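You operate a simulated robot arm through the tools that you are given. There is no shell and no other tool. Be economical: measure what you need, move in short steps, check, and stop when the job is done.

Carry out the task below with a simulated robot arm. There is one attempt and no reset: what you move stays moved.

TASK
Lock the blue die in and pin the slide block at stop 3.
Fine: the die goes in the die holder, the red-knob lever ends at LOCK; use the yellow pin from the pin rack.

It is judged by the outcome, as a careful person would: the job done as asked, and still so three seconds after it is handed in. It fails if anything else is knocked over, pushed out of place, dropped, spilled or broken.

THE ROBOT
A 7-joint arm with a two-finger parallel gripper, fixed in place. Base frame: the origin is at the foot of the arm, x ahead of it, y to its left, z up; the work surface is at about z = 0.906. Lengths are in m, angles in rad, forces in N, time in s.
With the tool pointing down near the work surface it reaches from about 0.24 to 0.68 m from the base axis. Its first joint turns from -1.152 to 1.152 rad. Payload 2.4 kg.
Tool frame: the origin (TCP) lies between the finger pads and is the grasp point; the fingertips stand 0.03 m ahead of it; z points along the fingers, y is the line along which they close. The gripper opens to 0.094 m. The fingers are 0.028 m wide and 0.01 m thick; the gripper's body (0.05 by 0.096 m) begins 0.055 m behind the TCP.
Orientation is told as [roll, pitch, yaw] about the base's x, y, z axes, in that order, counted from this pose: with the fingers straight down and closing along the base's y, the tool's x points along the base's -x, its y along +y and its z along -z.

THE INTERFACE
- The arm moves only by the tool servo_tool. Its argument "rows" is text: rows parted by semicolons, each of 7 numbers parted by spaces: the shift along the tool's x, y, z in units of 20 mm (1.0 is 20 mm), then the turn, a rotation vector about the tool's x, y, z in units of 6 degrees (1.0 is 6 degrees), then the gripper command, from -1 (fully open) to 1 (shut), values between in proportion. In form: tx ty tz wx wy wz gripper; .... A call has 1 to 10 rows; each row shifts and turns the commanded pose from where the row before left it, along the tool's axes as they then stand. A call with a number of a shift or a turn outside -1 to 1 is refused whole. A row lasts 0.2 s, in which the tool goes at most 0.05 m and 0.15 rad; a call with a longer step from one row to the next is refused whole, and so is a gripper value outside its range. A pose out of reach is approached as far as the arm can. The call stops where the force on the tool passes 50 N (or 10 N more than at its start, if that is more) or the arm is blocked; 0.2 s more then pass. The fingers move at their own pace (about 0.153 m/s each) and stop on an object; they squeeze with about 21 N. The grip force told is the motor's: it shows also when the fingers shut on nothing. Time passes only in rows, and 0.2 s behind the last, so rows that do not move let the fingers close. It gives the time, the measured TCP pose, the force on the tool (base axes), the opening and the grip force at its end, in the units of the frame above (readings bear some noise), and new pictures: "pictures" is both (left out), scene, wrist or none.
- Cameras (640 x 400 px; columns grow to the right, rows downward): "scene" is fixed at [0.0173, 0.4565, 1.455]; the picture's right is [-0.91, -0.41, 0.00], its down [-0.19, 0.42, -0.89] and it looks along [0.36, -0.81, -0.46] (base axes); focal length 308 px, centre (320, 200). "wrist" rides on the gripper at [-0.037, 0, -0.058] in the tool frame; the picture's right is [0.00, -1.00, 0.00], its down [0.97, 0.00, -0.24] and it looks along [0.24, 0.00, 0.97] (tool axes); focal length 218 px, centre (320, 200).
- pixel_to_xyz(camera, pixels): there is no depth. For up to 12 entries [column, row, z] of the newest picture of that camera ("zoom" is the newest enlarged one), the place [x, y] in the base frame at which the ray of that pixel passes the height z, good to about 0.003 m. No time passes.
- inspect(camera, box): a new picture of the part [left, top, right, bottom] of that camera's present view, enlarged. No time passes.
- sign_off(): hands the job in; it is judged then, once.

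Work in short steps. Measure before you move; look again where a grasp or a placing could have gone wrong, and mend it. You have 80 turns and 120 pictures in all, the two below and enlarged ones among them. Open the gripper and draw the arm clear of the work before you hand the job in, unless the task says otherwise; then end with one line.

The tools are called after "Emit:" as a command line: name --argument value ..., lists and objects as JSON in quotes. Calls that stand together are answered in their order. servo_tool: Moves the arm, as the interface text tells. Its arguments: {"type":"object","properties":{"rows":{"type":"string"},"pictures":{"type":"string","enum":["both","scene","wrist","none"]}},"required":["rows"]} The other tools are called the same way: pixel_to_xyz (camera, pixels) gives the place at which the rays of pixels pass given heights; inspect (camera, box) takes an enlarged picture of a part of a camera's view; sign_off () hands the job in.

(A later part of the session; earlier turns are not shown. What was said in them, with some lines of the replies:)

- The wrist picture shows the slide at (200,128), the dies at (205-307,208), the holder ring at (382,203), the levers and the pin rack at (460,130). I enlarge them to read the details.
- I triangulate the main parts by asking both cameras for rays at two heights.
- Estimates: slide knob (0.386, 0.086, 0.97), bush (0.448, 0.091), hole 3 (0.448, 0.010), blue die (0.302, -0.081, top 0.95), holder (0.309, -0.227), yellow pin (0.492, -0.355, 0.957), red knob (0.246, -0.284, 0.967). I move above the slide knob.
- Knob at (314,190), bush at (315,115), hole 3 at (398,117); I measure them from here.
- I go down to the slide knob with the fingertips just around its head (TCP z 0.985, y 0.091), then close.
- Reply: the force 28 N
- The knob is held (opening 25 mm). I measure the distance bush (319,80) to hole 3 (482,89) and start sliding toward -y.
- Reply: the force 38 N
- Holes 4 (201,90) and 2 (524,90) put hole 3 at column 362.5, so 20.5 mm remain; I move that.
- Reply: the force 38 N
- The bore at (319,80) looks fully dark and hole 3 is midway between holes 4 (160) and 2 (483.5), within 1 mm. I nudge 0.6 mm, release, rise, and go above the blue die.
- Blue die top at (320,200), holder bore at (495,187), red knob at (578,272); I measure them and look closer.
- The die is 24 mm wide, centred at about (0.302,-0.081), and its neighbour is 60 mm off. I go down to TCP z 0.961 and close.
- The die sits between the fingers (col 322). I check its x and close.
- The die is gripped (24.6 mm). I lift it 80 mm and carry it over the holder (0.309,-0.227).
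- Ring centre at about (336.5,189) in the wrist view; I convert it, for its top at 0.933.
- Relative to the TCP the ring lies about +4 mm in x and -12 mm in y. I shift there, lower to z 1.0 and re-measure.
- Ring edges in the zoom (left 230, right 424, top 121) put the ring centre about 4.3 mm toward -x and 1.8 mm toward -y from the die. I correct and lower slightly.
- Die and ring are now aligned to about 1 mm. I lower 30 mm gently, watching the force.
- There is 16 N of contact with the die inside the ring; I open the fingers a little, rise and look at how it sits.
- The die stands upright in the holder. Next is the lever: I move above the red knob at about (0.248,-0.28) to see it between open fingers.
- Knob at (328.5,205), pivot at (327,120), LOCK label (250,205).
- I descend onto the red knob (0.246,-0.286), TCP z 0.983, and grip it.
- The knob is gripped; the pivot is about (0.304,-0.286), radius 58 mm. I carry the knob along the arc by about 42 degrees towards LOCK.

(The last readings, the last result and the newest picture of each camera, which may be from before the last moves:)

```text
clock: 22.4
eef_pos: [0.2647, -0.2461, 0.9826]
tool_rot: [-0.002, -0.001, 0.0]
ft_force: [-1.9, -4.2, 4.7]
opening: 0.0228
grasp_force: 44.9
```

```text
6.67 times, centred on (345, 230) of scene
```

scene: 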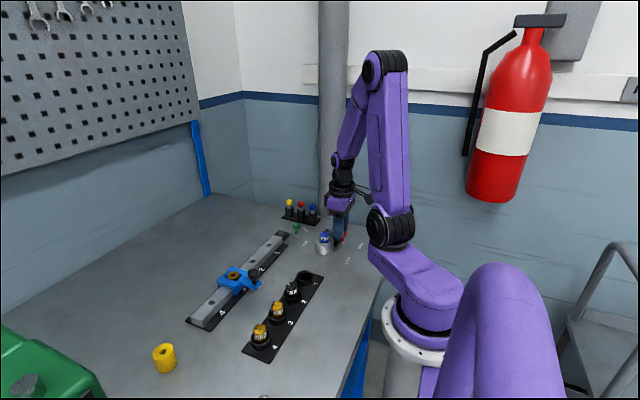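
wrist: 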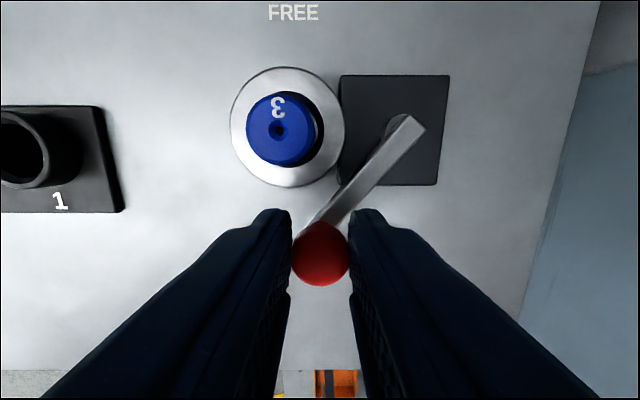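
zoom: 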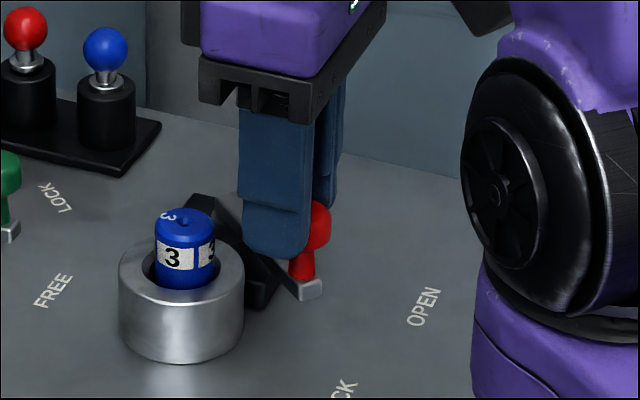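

The lever is at about 45 degrees, with little force. I push a bit further along the arc to feel for the end stop.

Emit:
servo_tool --rows "-0.11 0.1 0 0 0 0 1;-0.11 0.1 0 0 0 0 1;-0.12 0.1 0 0 0 0 1;0 0 0 0 0 0 1" --pictures "wrist"

```text
clock: 23.4
eef_pos: [0.2716, -0.2405, 0.983]
tool_rot: [-0.001, 0.001, 0.0]
ft_force: [-3.8, -4.0, 8.3]
opening: 0.0227
grasp_force: 44.9
```

wrist: 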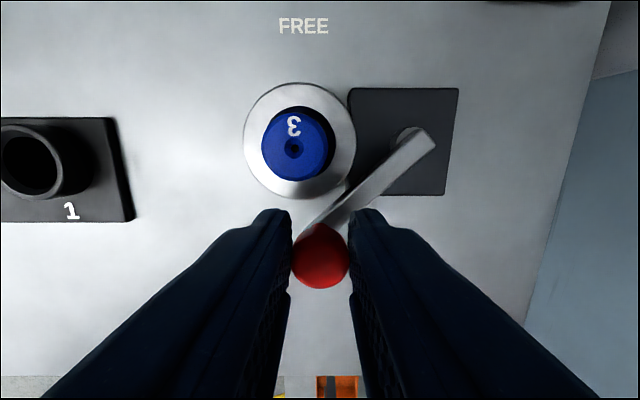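

The lever is now near 46 degrees from pivot (0.310,-0.280), and force is rising slowly. I push another few mm to find the stop.

Emit:
servo_tool --rows "-0.12 0.1 0 0 0 0 1;-0.12 0.1 0 0 0 0 1;0 0 0 0 0 0 1" --pictures "wrist"

Emit:
inspect --camera "scene" --box '[310, 200, 380, 260]'

```text
clock: 24.2
eef_pos: [0.2743, -0.2357, 0.9826]
tool_rot: [0.0, -0.001, 0.0]
ft_force: [-3.5, -7.6, 5.2]
opening: 0.0228
grasp_force: 44.7
```

wrist: 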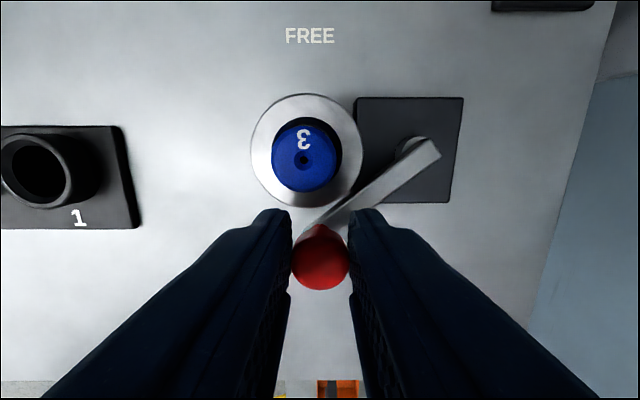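

```text
6.67 times, centred on (345, 230) of scene
```

zoom: 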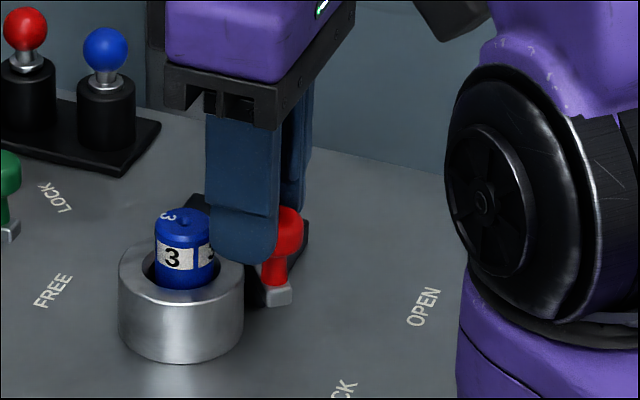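

The lever still moves without a hard stop, now near 50 degrees. I release, rise and look at the lever against the LOCK mark.

Emit:
servo_tool --rows "0 0 0 0 0 0 0.1;0 0 0 0 0 0 0.1;0 0 -1 0 0 0 0.1;0 0 -1 0 0 0 0.1;0 0 -1 0 0 0 -0.2;0 -0.2 -1 0 0 0 -0.5;0 -0.5 -1 0 0 0 -0.5;0 0 -1 0 0 0 -0.5"

Emit:
inspect --camera "wrist" --box '[220, 80, 420, 280]'

Emit:
inspect --camera "scene" --box '[270, 180, 390, 280]'

```text
clock: 26.0
eef_pos: [0.2734, -0.2488, 1.1033]
tool_rot: [0.0, 0.0, 0.002]
ft_force: [0.1, 0.1, 0.0]
opening: 0.0705
grasp_force: 0.1
```

scene: 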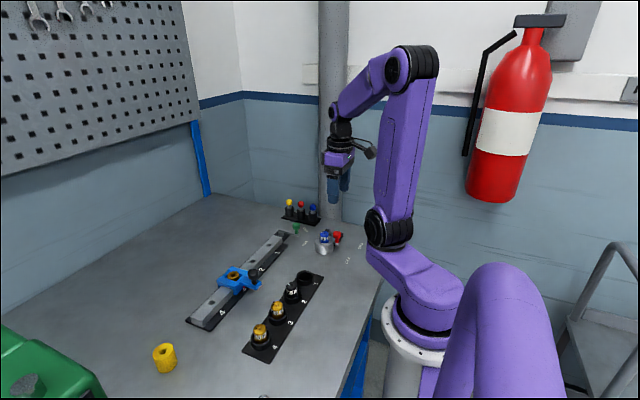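
wrist: 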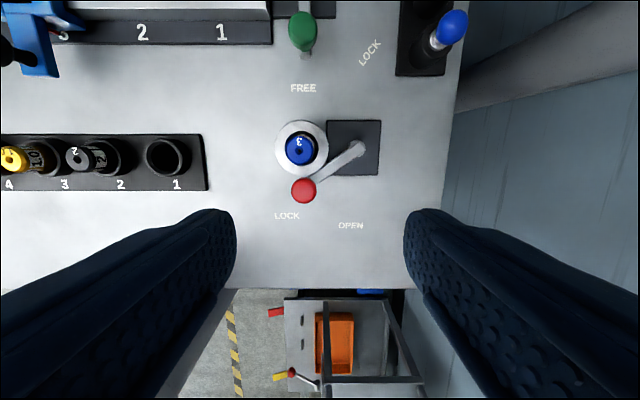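

```text
2.00 times, centred on (320, 180) of wrist
```

zoom: 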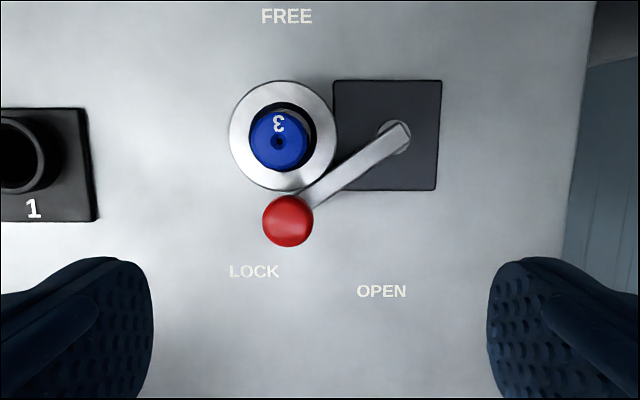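

```text
4.00 times, centred on (330, 230) of scene
```

zoom: 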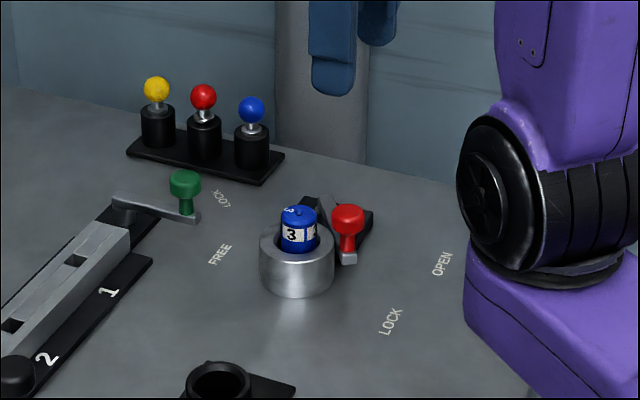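

I measure the plate, labels, pivot and knob at their heights to get angles.

Emit:
pixel_to_xyz --camera "wrist" --pixels '[[326.5, 120, 0.911], [381, 120, 0.911], [379, 175, 0.911], [326.5, 175, 0.911], [287, 215.5, 0.906], [350.5, 225.5, 0.906], [304, 190, 0.972], [357, 149, 0.945], [304, 187, 0.965], [301, 150, 0.958]]'

Emit:
pixel_to_xyz --camera "scene" --pixels '[[416.7, 227, 0.972], [345, 252.5, 0.906], [358, 246, 0.906], [334.3, 225, 0.972]]'

```text
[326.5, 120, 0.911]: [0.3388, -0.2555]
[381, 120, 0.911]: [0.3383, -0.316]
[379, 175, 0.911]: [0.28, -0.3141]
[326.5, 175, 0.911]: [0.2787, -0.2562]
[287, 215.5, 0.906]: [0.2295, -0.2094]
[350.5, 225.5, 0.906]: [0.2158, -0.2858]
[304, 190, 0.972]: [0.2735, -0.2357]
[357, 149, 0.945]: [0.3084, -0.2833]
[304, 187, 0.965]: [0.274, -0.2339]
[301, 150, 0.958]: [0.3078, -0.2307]
```

```text
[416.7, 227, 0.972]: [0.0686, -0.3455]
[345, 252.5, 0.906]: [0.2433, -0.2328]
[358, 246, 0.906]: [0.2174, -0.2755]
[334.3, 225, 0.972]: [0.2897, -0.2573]
```

The lever is at about 54 degrees while LOCK's label bears 44 degrees, so a stop should be near. I push the knob from its -x side with shut fingers, away from the die, to feel for it.

Emit:
servo_tool --rows "0.8 0.3 0 0 0 0 1;0.75 0.33 0 0 0 0 1;0 0 1 0 0 0 1;0 0 1 0 0 0 1;0 0 1 0 0 0 1;0 0 1 0 0 0 1;0 0 1 0 0 0 1;0 0 1 0 0 0 1;0 0 0 0 0 0 1"

Emit:
inspect --camera "scene" --box '[310, 200, 380, 260]'

```text
clock: 28.0
eef_pos: [0.2432, -0.2366, 0.983]
tool_rot: [-0.001, 0.0, 0.0]
ft_force: [0.3, -1.1, -0.1]
opening: 0.0
grasp_force: 20.9
```

scene: 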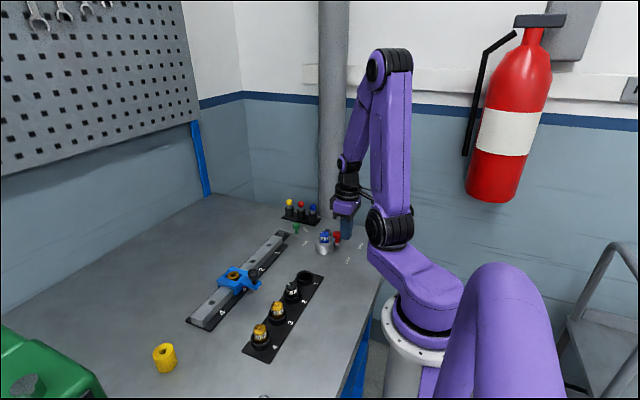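
wrist: 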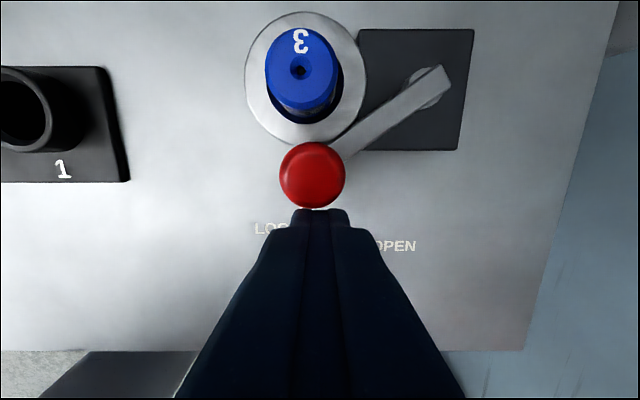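

```text
6.67 times, centred on (345, 230) of scene
```

zoom: 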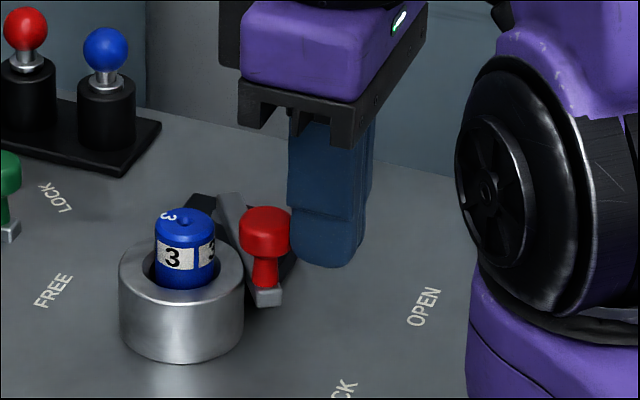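

The finger tip is just behind the knob (312,176). I push +x in 2 mm steps, watching the force.

Emit:
servo_tool --rows "-0.15 0 0 0 0 0 1;-0.1 0 0 0 0 0 1;-0.1 0 0 0 0 0 1;-0.1 0 0 0 0 0 1;0 0 0 0 0 0 1" --pictures "wrist"

```text
clock: 28.9
eef_pos: [0.2453, -0.236, 0.9808]
tool_rot: [0.013, 0.016, -0.004]
ft_force: [-14.0, -5.0, -0.7]
opening: 0.0001
grasp_force: 21.0
stopped in row 4: the force on the tool passed its limit (the readings are from after the stop); the commanded pose is now the measured one
```

wrist: 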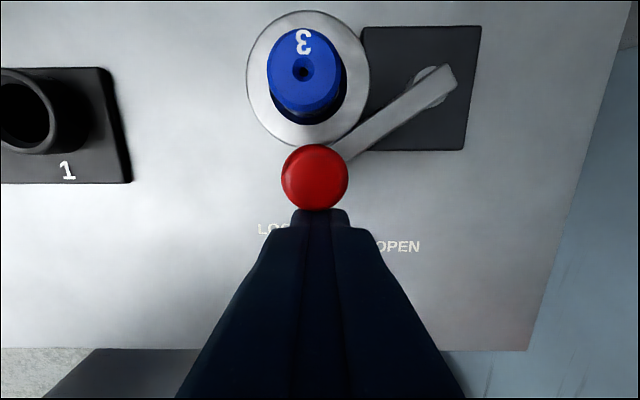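

The lever met its hard stop: it is at LOCK. I back away, rise, and check the pose.

Emit:
servo_tool --rows "0.3 -0.1 0 0 0 0 1;0.3 0 0 0 0 0 1;0 0 -1 0 0 0 1;0 0 -1 0 0 0 0;0 0 -1 0 0 0 -0.5;0 0 -1 0 0 0 -0.5;0 0 -1 0 0 0 -0.5;0 0 -1 0 0 0 -0.5" --pictures "none"

Emit:
inspect --camera "scene" --box '[270, 190, 370, 270]'

```text
clock: 30.7
eef_pos: [0.2357, -0.2395, 1.1025]
tool_rot: [0.011, 0.013, -0.004]
ft_force: [0.7, 0.2, 0.0]
opening: 0.0706
grasp_force: 0.0
```

```text
5.00 times, centred on (320, 230) of scene
```

zoom: 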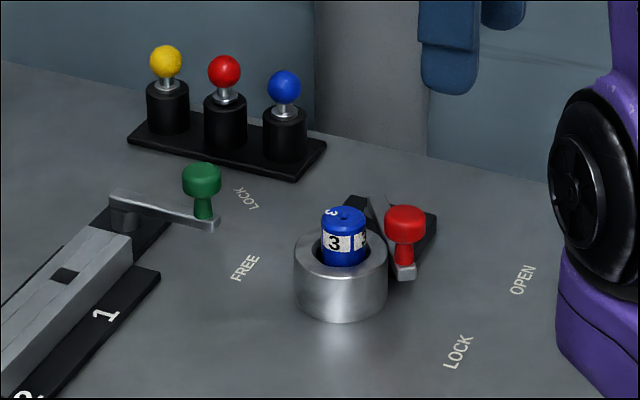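

I level the tool and travel toward the yellow pin (0.492,-0.355) at z 1.10.

Emit:
servo_tool --rows "-0.9 0 0 0.11 -0.13 -0.04 -0.5;-0.98 0 0 0 0 0 -0.5;-0.98 -0.3 0 0 0 0 -0.5;-0.98 -0.5 0 0 0 0 -0.5;-0.98 -0.7 0 0 0 0 -0.5;-0.98 -0.7 0 0 0 0 -0.5;-0.98 -0.7 0 0 0 0 -0.5;-0.98 -0.8 0 0 0 0 -0.5;-0.98 -0.8 0 0 0 0 -0.5;-0.98 -0.8 0 0 0 0 -0.5" --pictures "none"

Emit:
servo_tool --rows "-0.98 -0.2 0 0 0 0 -0.5;-0.98 -0.2 0 0 0 0 -0.5;-0.98 0 0 0 0 0 -0.5;0 0 0 0 0 0 -0.5"

Emit:
inspect --camera "wrist" --box '[240, 120, 400, 280]'

Emit:
inspect --camera "scene" --box '[260, 180, 340, 230]'

```text
clock: 32.9
eef_pos: [0.4317, -0.3448, 1.101]
tool_rot: [-0.001, -0.001, 0.002]
ft_force: [-0.4, -0.1, -0.1]
opening: 0.0706
grasp_force: 0.1
```

```text
clock: 33.9
eef_pos: [0.4896, -0.3534, 1.1025]
tool_rot: [-0.002, -0.002, 0.003]
ft_force: [-0.6, 0.2, -0.3]
opening: 0.0706
grasp_force: 0.0
```

scene: 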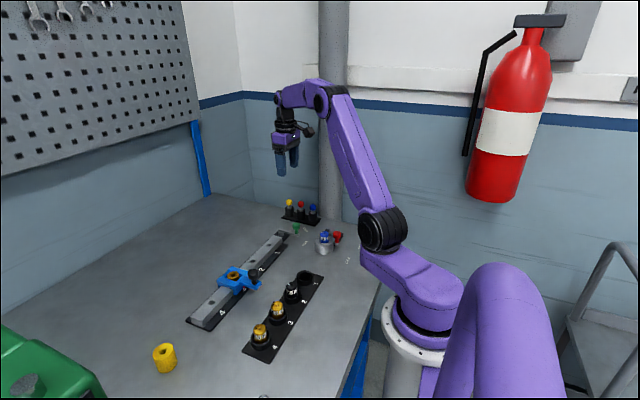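
wrist: 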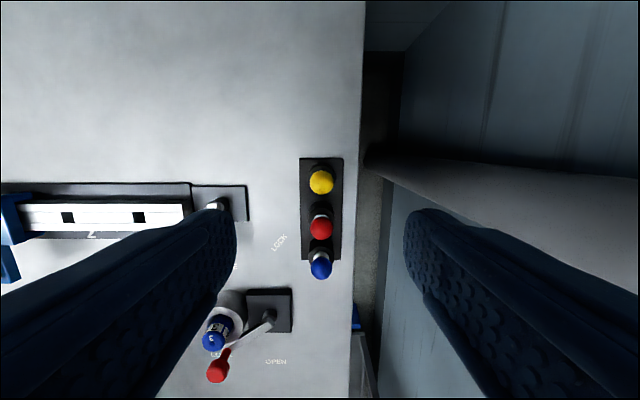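

```text
2.50 times, centred on (320, 200) of wrist
```

zoom: 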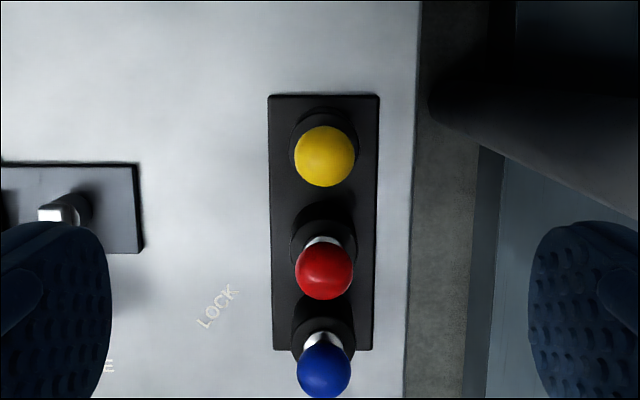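

```text
8.00 times, centred on (300, 205) of scene
```

zoom: 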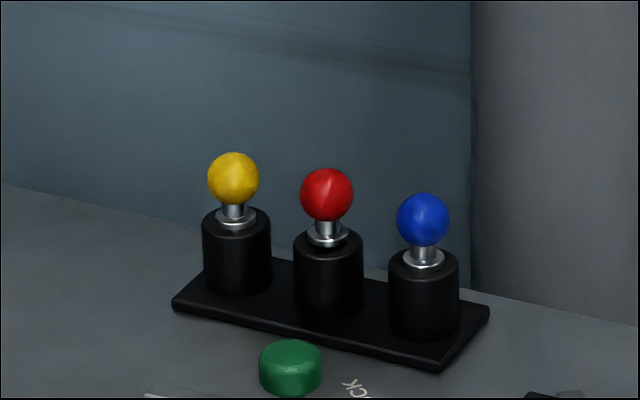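

Yellow ball at (321,182), about 22 mm wide; the pole is well clear. I fix its position.

Emit:
pixel_to_xyz --camera "wrist" --pixels '[[321, 182, 0.957], [321, 182, 0.962]]'

Emit:
pixel_to_xyz --camera "scene" --pixels '[[289.1, 202.4, 0.957], [289.1, 202.4, 0.962]]'

```text
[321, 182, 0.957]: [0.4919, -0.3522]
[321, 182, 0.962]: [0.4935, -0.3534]
```

```text
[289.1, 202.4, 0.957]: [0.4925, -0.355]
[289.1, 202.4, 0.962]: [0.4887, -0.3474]
```

Ball at (0.492,-0.353,0.958). I descend to TCP z 0.970, leaving the tips above the socket, and grip.

Emit:
servo_tool --rows "-0.12 0 1 0 0 0 -0.2;0 0 1 0 0 0 -0.2;0 0 1 0 0 0 -0.2;0 0 1 0 0 0 -0.2;0 0 1 0 0 0 -0.2;0 0 0.9 0 0 0 -0.2;0 0 0.7 0 0 0 -0.2;0 0 0 0 0 0 1;0 0 0 0 0 0 1;0 0 0 0 0 0 1"

Emit:
inspect --camera "scene" --box '[260, 170, 340, 230]'

```text
clock: 36.1
eef_pos: [0.4922, -0.3527, 0.9696]
tool_rot: [-0.002, -0.001, -0.001]
ft_force: [-0.1, -3.2, -0.5]
opening: 0.0196
grasp_force: 21.2
```

scene: 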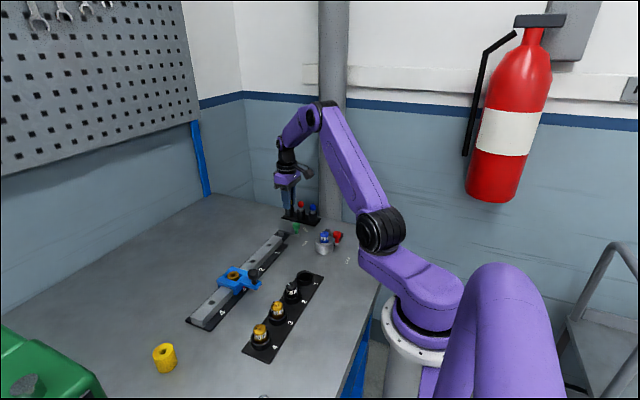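
wrist: 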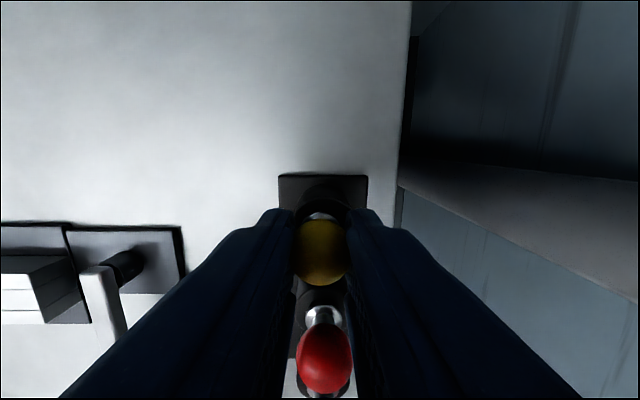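

```text
6.67 times, centred on (300, 200) of scene
```

zoom: 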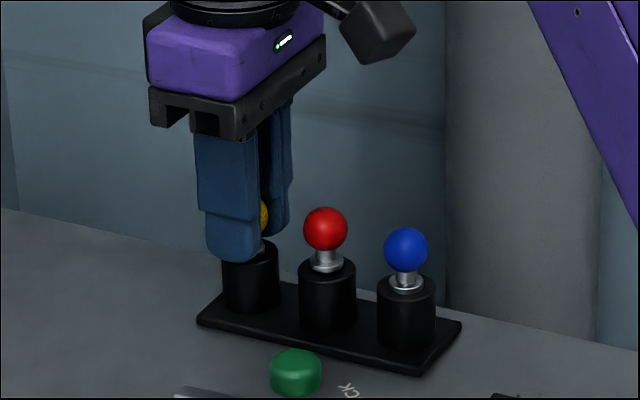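

Gripped (19.6 mm). I lift straight up 120 mm and look at the pin.

Emit:
servo_tool --rows "0 0 -0.5 0 0 0 1;0 0 -0.8 0 0 0 1;0 0 -0.8 0 0 0 1;0 0 -0.9 0 0 0 1;0 0 -1 0 0 0 1;0 0 -1 0 0 0 1;0 0 -1 0 0 0 1"

Emit:
inspect --camera "scene" --box '[260, 150, 340, 220]'

Emit:
inspect --camera "wrist" --box '[240, 140, 400, 300]'

```text
clock: 37.7
eef_pos: [0.4923, -0.3526, 1.0901]
tool_rot: [-0.001, 0.0, 0.002]
ft_force: [0.5, 0.0, -0.8]
opening: 0.0195
grasp_force: 20.9
```

scene: 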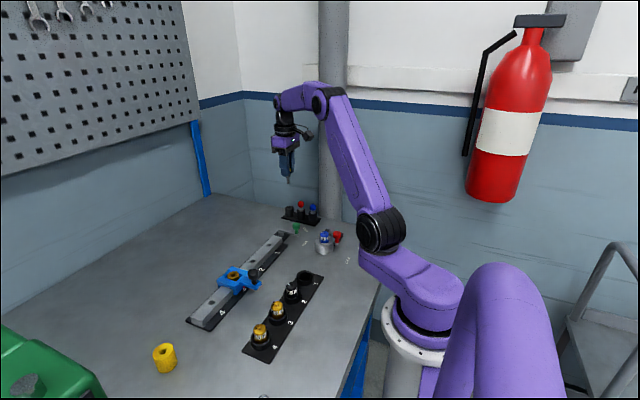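
wrist: 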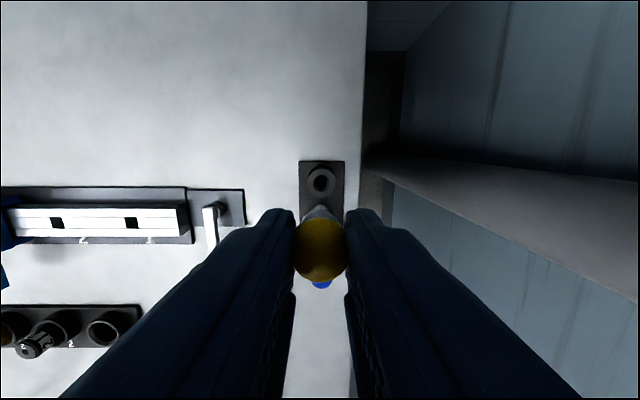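

```text
5.71 times, centred on (300, 185) of scene
```

zoom: 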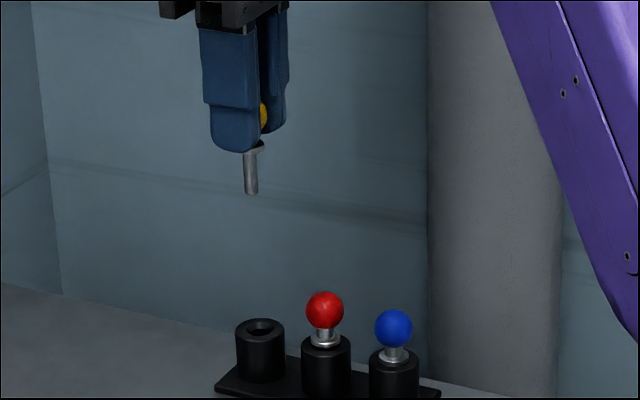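

```text
2.50 times, centred on (320, 220) of wrist
```

zoom: 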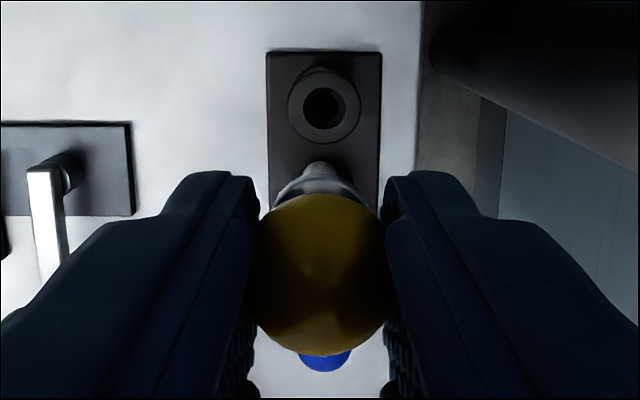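

The pin hangs straight with a shaft of about 28 mm. I carry it at this height to above the slide block (0.448, 0.010).

Emit:
servo_tool --rows "0 0.6 0 0 0 0 1;0.2 0.9 0 0 0 0 1;0.25 0.95 0 0 0 0 1;0.25 0.95 0 0 0 0 1;0.25 0.95 0 0 0 0 1;0.25 0.95 0 0 0 0 1;0.25 0.95 0 0 0 0 1;0.25 0.95 0 0 0 0 1;0.25 0.95 0 0 0 0 1;0.25 0.95 0 0 0 0 1" --pictures "none"

Emit:
servo_tool --rows "0 0.95 0 0 0 0 1;0 0.95 0 0 0 0 1;0 0.95 0 0 0 0 1;0 0.95 0 0 0 0 1;0 0.95 0 0 0 0 1;0 0.95 0 0 0 0 1;0 0.95 0 0 0 0 1;0 0.95 0 0 0 0 1;0 0.95 0 0 0 0 1;0 0 0 0 0 0 1"

Emit:
inspect --camera "wrist" --box '[240, 140, 400, 300]'

Emit:
inspect --camera "scene" --box '[200, 220, 280, 310]'

```text
clock: 39.9
eef_pos: [0.4473, -0.1694, 1.0892]
tool_rot: [-0.001, -0.002, 0.003]
ft_force: [0.2, -0.7, -0.1]
opening: 0.0191
grasp_force: 20.4
```

```text
clock: 42.1
eef_pos: [0.4497, 0.0016, 1.089]
tool_rot: [-0.002, -0.004, 0.001]
ft_force: [-0.7, 0.4, 0.3]
opening: 0.0192
grasp_force: 20.9
```

scene: 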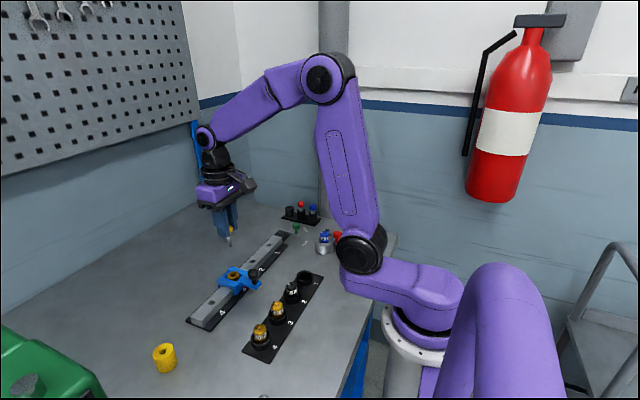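
wrist: 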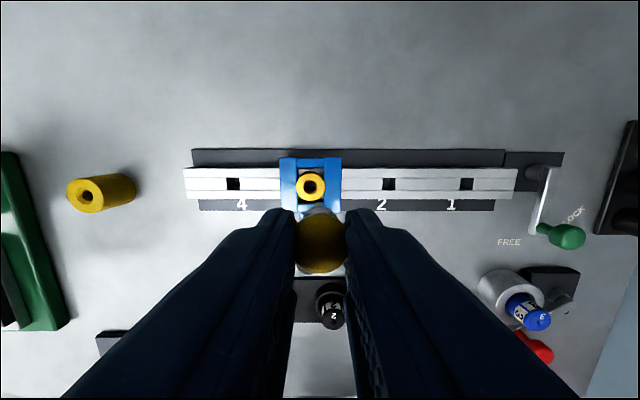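

```text
2.50 times, centred on (320, 220) of wrist
```

zoom: 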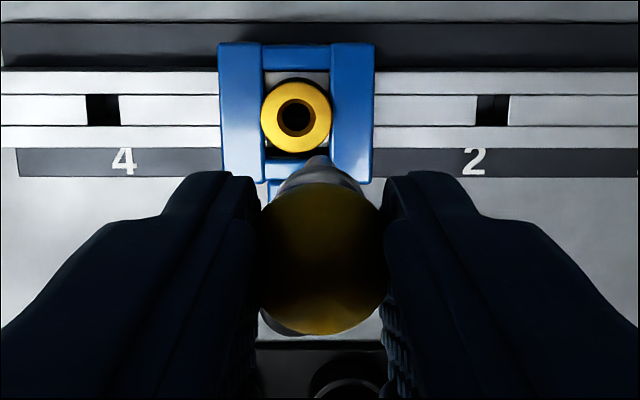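

```text
4.44 times, centred on (240, 265) of scene
```

zoom: 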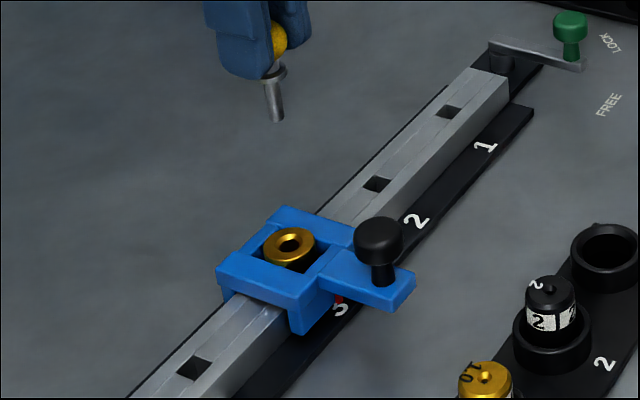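

Holes 4 (103) and 2 (492) centre on the bush (with parallax), so the block is on stop 3. The bush lies 9 mm toward +y; I shift and lower to TCP z 1.015 to compare tip and bore.

Emit:
servo_tool --rows "0 0.23 0.7 0 0 0 1;0 0.23 0.8 0 0 0 1;0 0 0.8 0 0 0 1;0 0 0.8 0 0 0 1;0 0 0.6 0 0 0 1;0 0 0 0 0 0 1"

Emit:
inspect --camera "wrist" --box '[260, 120, 380, 290]'

Emit:
inspect --camera "scene" --box '[200, 240, 270, 310]'

```text
clock: 43.5
eef_pos: [0.4484, 0.0115, 1.0155]
tool_rot: [0.0, -0.001, 0.002]
ft_force: [-0.9, -0.2, 0.3]
opening: 0.0192
grasp_force: 20.8
```

scene: 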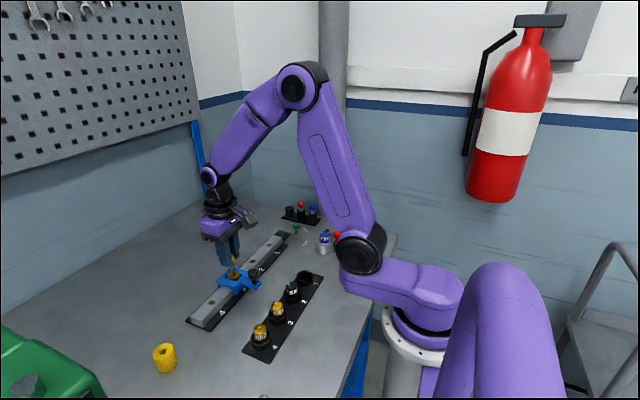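
wrist: 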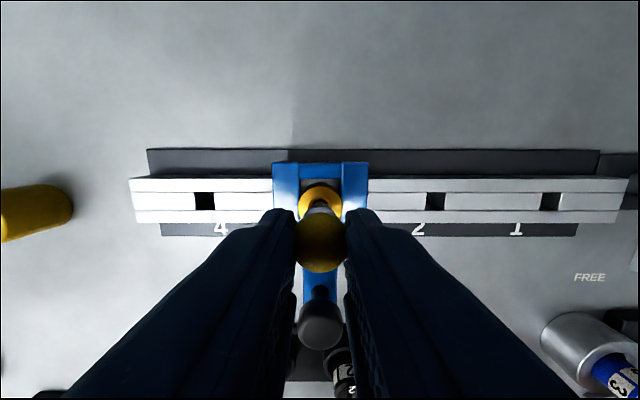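

```text
2.35 times, centred on (320, 205) of wrist
```

zoom: 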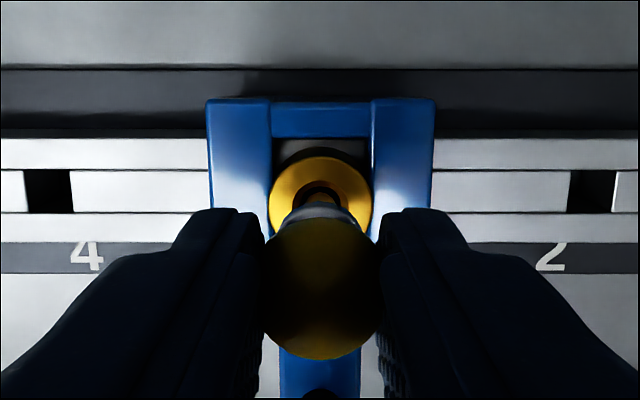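

```text
5.71 times, centred on (235, 275) of scene
```

zoom: 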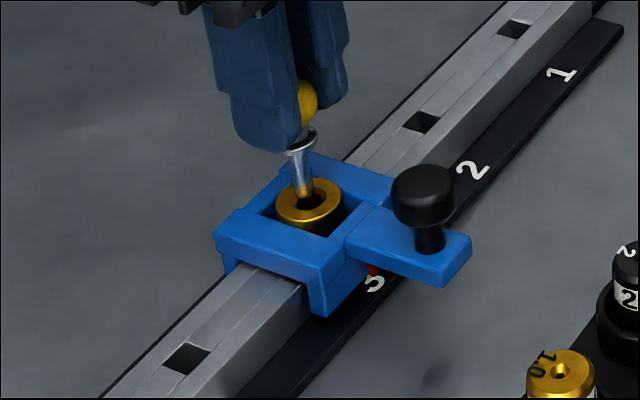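

I check the ball, tip and bore in the scene picture (zoom: ball (306,100), tip (305,196), bore (312,202)).

Emit:
pixel_to_xyz --camera "zoom" --pixels '[[308, 100, 1.004], [305, 196, 0.957], [305, 196, 0.95], [305, 196, 0.945], [312, 202, 0.942], [312, 202, 0.938], [312, 202, 0.946], [302, 138, 0.985]]'

Emit:
inspect --camera "scene" --box '[220, 250, 250, 285]'

Emit:
inspect --camera "wrist" --box '[290, 170, 350, 220]'

```text
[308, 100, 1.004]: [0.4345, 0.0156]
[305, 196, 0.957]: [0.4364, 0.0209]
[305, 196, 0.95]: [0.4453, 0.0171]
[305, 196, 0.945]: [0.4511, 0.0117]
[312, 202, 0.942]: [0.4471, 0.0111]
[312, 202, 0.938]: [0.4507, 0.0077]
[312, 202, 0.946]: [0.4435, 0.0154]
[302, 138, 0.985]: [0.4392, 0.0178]
```

```text
11.43 times, centred on (235, 268) of scene
```

zoom: 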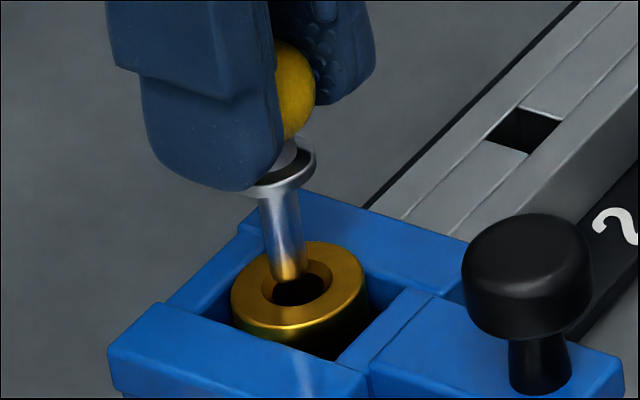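

```text
8.00 times, centred on (320, 195) of wrist
```

zoom: 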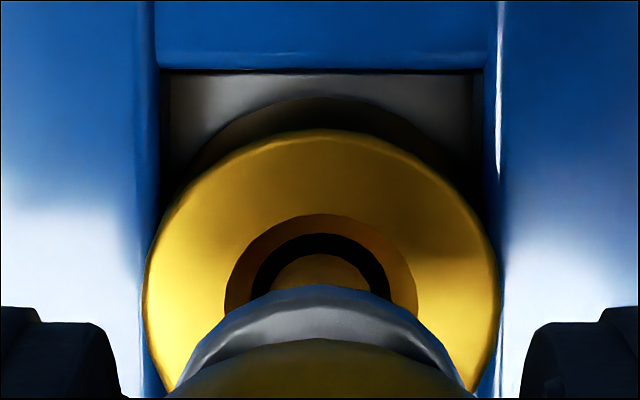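

The tip is about 2 mm too far in +x relative to the bore (both views agree); y is good. I shift -x 2 mm and lower 4 mm to look again.

Emit:
servo_tool --rows "0.1 0 0 0 0 0 1;0 0 0.2 0 0 0 1;0 0 0 0 0 0 1" --pictures "none"

Emit:
inspect --camera "scene" --box '[220, 250, 250, 285]'

Emit:
inspect --camera "wrist" --box '[290, 170, 350, 220]'

```text
clock: 44.3
eef_pos: [0.4455, 0.0088, 1.0099]
tool_rot: [-0.002, 0.0, 0.002]
ft_force: [0.2, -0.3, 0.1]
opening: 0.0194
grasp_force: 20.7
```

```text
11.43 times, centred on (235, 268) of scene
```

zoom: 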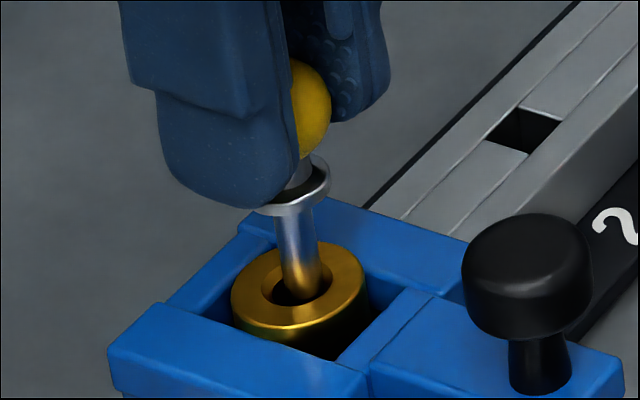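

```text
8.00 times, centred on (320, 195) of wrist
```

zoom: 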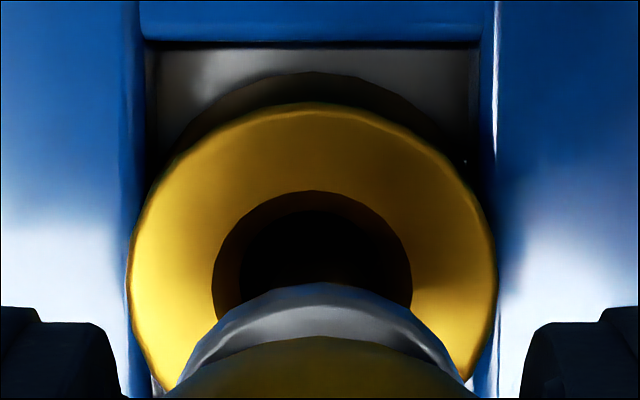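

Now the tip sits right of the bore centre by about 2 mm in the scene zoom, i.e. slightly overshot. I move +x 1.2 mm and +y 0.8 mm and look again.

Emit:
servo_tool --rows "-0.06 0.04 0 0 0 0 1;0 0 0 0 0 0 1" --pictures "none"

Emit:
inspect --camera "scene" --box '[220, 250, 250, 285]'

Emit:
inspect --camera "wrist" --box '[290, 170, 350, 220]'

```text
clock: 44.9
eef_pos: [0.446, 0.0113, 1.0098]
tool_rot: [0.0, 0.0, 0.002]
ft_force: [0.5, -0.1, 0.2]
opening: 0.0193
grasp_force: 21.5
```

```text
11.43 times, centred on (235, 268) of scene
```

zoom: 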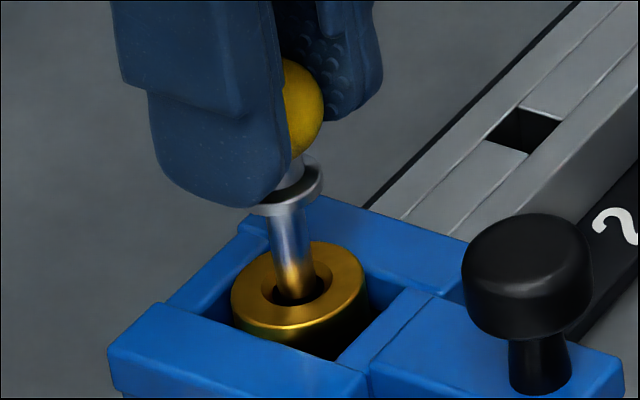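

```text
8.00 times, centred on (320, 195) of wrist
```

zoom: 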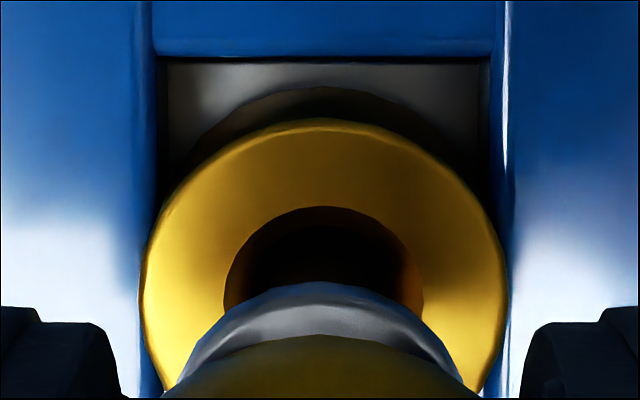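

Tip and bore columns agree now (298 vs 299). I lower gently 10 mm, watching force.

Emit:
servo_tool --rows "0 -0.02 0.15 0 0 0 1;0 0 0.15 0 0 0 1;0 0 0.2 0 0 0 1;0 0 0 0 0 0 1" --pictures "none"

Emit:
inspect --camera "scene" --box '[220, 250, 250, 285]'

```text
clock: 45.9
eef_pos: [0.4476, 0.0087, 1.0009]
tool_rot: [-0.001, -0.001, 0.001]
ft_force: [0.2, 0.0, -0.4]
opening: 0.0192
grasp_force: 21.8
```

```text
11.43 times, centred on (235, 268) of scene
```

zoom: 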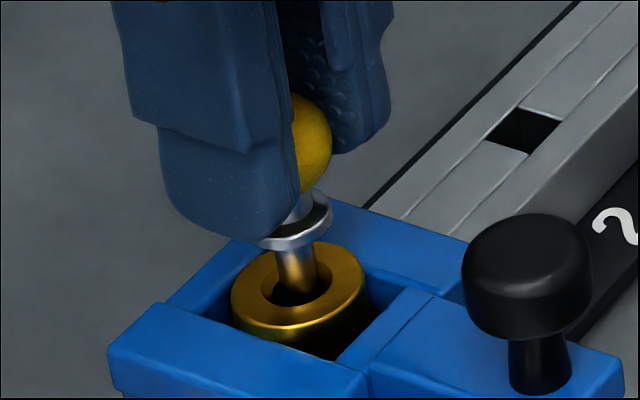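

The pin enters the bush without force. I continue 12 mm down in small steps.

Emit:
servo_tool --rows "0 0 0.15 0 0 0 1;0 0 0.15 0 0 0 1;0 0 0.15 0 0 0 1;0 0 0.15 0 0 0 1;0 0 0 0 0 0 1" --pictures "none"

Emit:
inspect --camera "scene" --box '[220, 250, 250, 285]'

```text
clock: 47.1
eef_pos: [0.4464, 0.009, 0.9891]
tool_rot: [-0.002, -0.002, 0.001]
ft_force: [1.1, -0.2, -0.7]
opening: 0.0194
grasp_force: 21.4
```

```text
11.43 times, centred on (235, 268) of scene
```

zoom: 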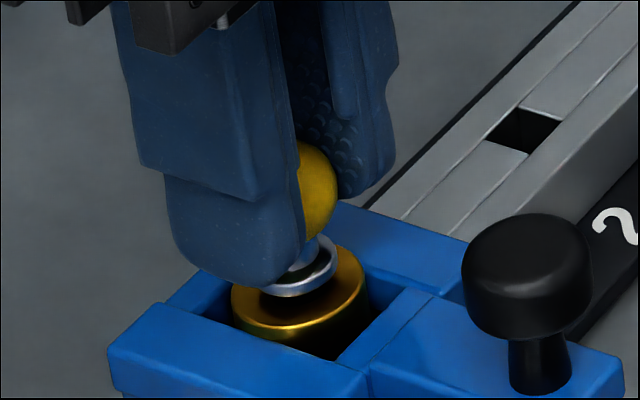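

About 4-5 mm remain between flange and bush; I lower the rest until contact.

Emit:
servo_tool --rows "0 0 0.1 0 0 0 1;0 0 0.1 0 0 0 1;0 0 0.1 0 0 0 1;0 0 0 0 0 0 1" --pictures "none"

Emit:
inspect --camera "scene" --box '[220, 250, 250, 285]'

```text
clock: 48.1
eef_pos: [0.4468, 0.0097, 0.9837]
tool_rot: [-0.001, -0.003, 0.001]
ft_force: [-1.5, -0.4, 11.7]
opening: 0.0192
grasp_force: 20.9
```

```text
11.43 times, centred on (235, 268) of scene
```

zoom: 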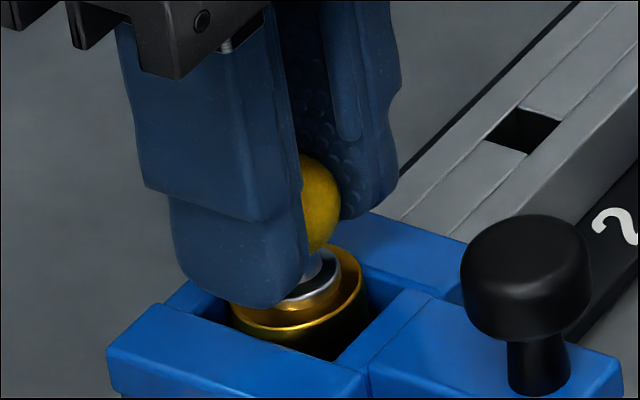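

Contact at 12 N with the flange at the bush. I release, rise and inspect.

Emit:
servo_tool --rows "0 0 0 0 0 0 0.2;0 0 0 0 0 0 0.2;0 0 -0.5 0 0 0 0;0 0 -1 0 0 0 0;0 0 -1 0 0 0 -0.5;0 0 -1 0 0 0 -0.5;0 0 -1 0 0 0 -0.5"

Emit:
inspect --camera "scene" --box '[215, 250, 265, 300]'

Emit:
inspect --camera "wrist" --box '[260, 130, 380, 240]'

```text
clock: 49.7
eef_pos: [0.4497, 0.0098, 1.0728]
tool_rot: [-0.001, 0.001, 0.002]
ft_force: [0.1, 0.7, 1.3]
opening: 0.0706
grasp_force: 0.0
```

scene: 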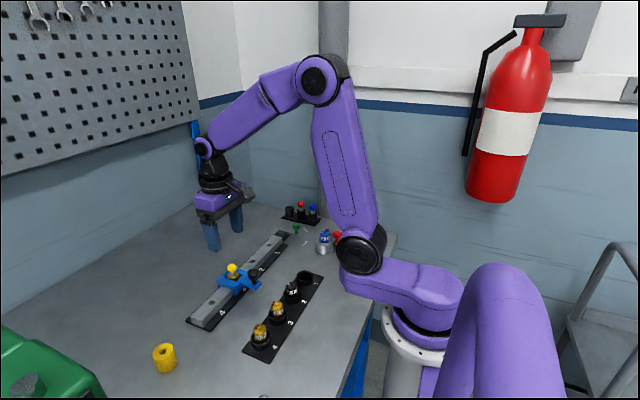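
wrist: 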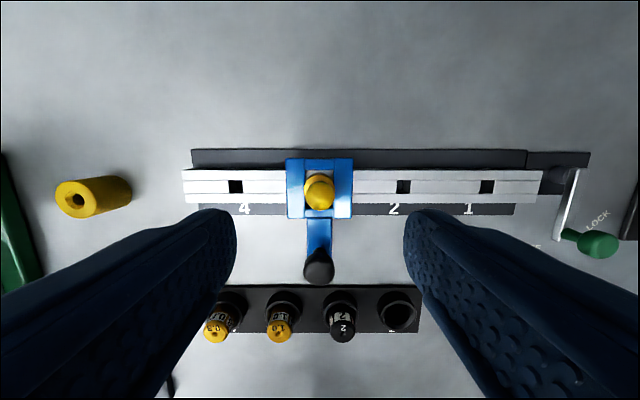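

```text
8.00 times, centred on (240, 275) of scene
```

zoom: 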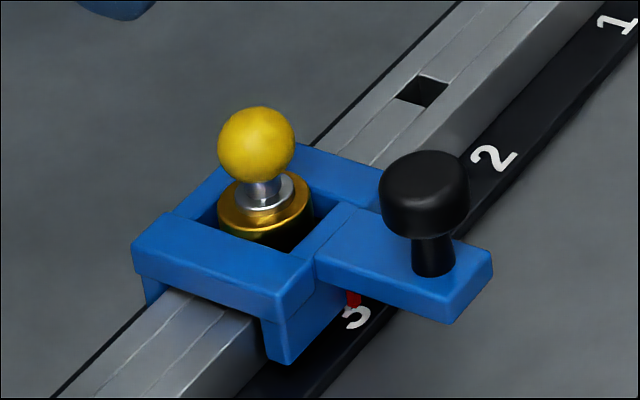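

```text
3.64 times, centred on (320, 185) of wrist
```

zoom: 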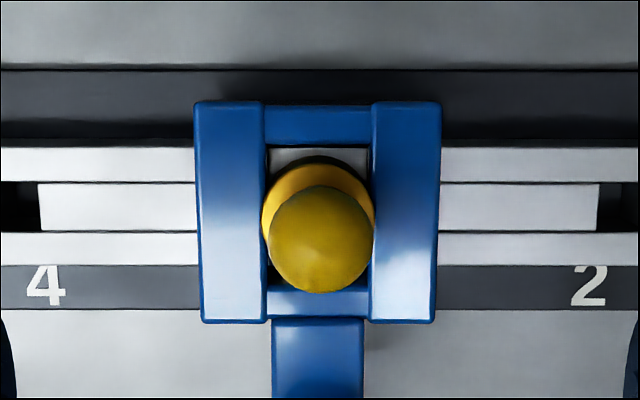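

The pin is seated with its flange on the bush at stop 3. I move the arm clear and check the die and lever once more.

Emit:
servo_tool --rows "0 0 -1 0 0 0 -0.5;0 0 -1 0 0 0 -0.5;0.5 -0.8 -1 0 0 0 -0.5;0.8 -1 -1 0 0 0 -0.5;0.8 -1 -1 0 0 0 -0.5;0.8 -1 -0.5 0 0 0 -0.5;0.8 -1 0 0 0 0 -0.5;0.8 -1 0 0 0 0 -0.5;0 -1 0 0 0 0 -0.5;0 -1 0 0 0 0 -0.5"

Emit:
inspect --camera "scene" --box '[300, 210, 360, 270]'

Emit:
inspect --camera "wrist" --box '[300, 80, 480, 260]'

```text
clock: 51.9
eef_pos: [0.3554, -0.1473, 1.183]
tool_rot: [-0.001, -0.002, 0.0]
ft_force: [0.6, -0.4, -0.5]
opening: 0.0705
grasp_force: 0.1
```

scene: 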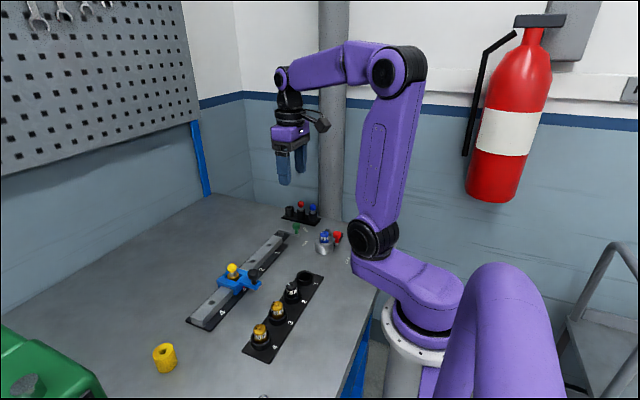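
wrist: 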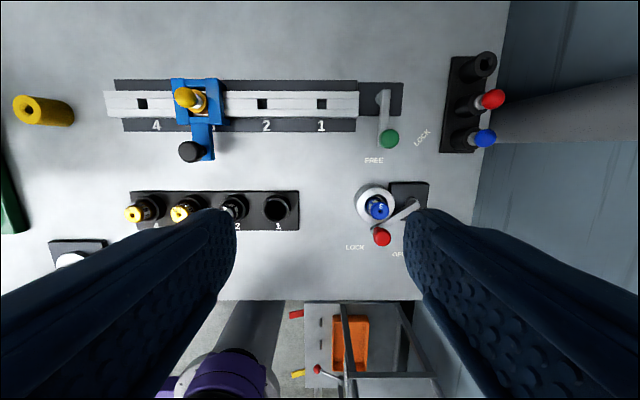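

```text
6.67 times, centred on (330, 240) of scene
```

zoom: 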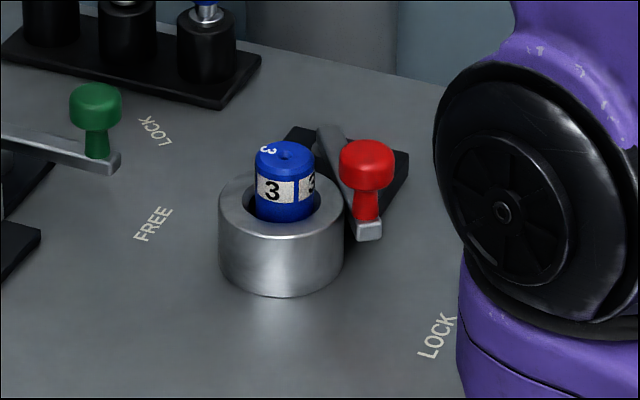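

```text
2.22 times, centred on (390, 170) of wrist
```

zoom: 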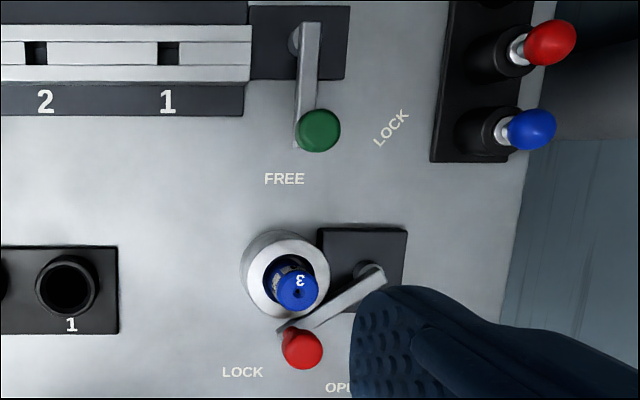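

The die is upright in the holder, the lever is at its LOCK stop, the pin is seated at stop 3 and the arm is clear. I hand it in.

Emit:
sign_off

```text
The job is handed in.
```

The blue die is in the holder with the red-knob lever at LOCK, and the slide block is pinned at stop 3 with the yellow pin. The gripper is open and the arm is clear.
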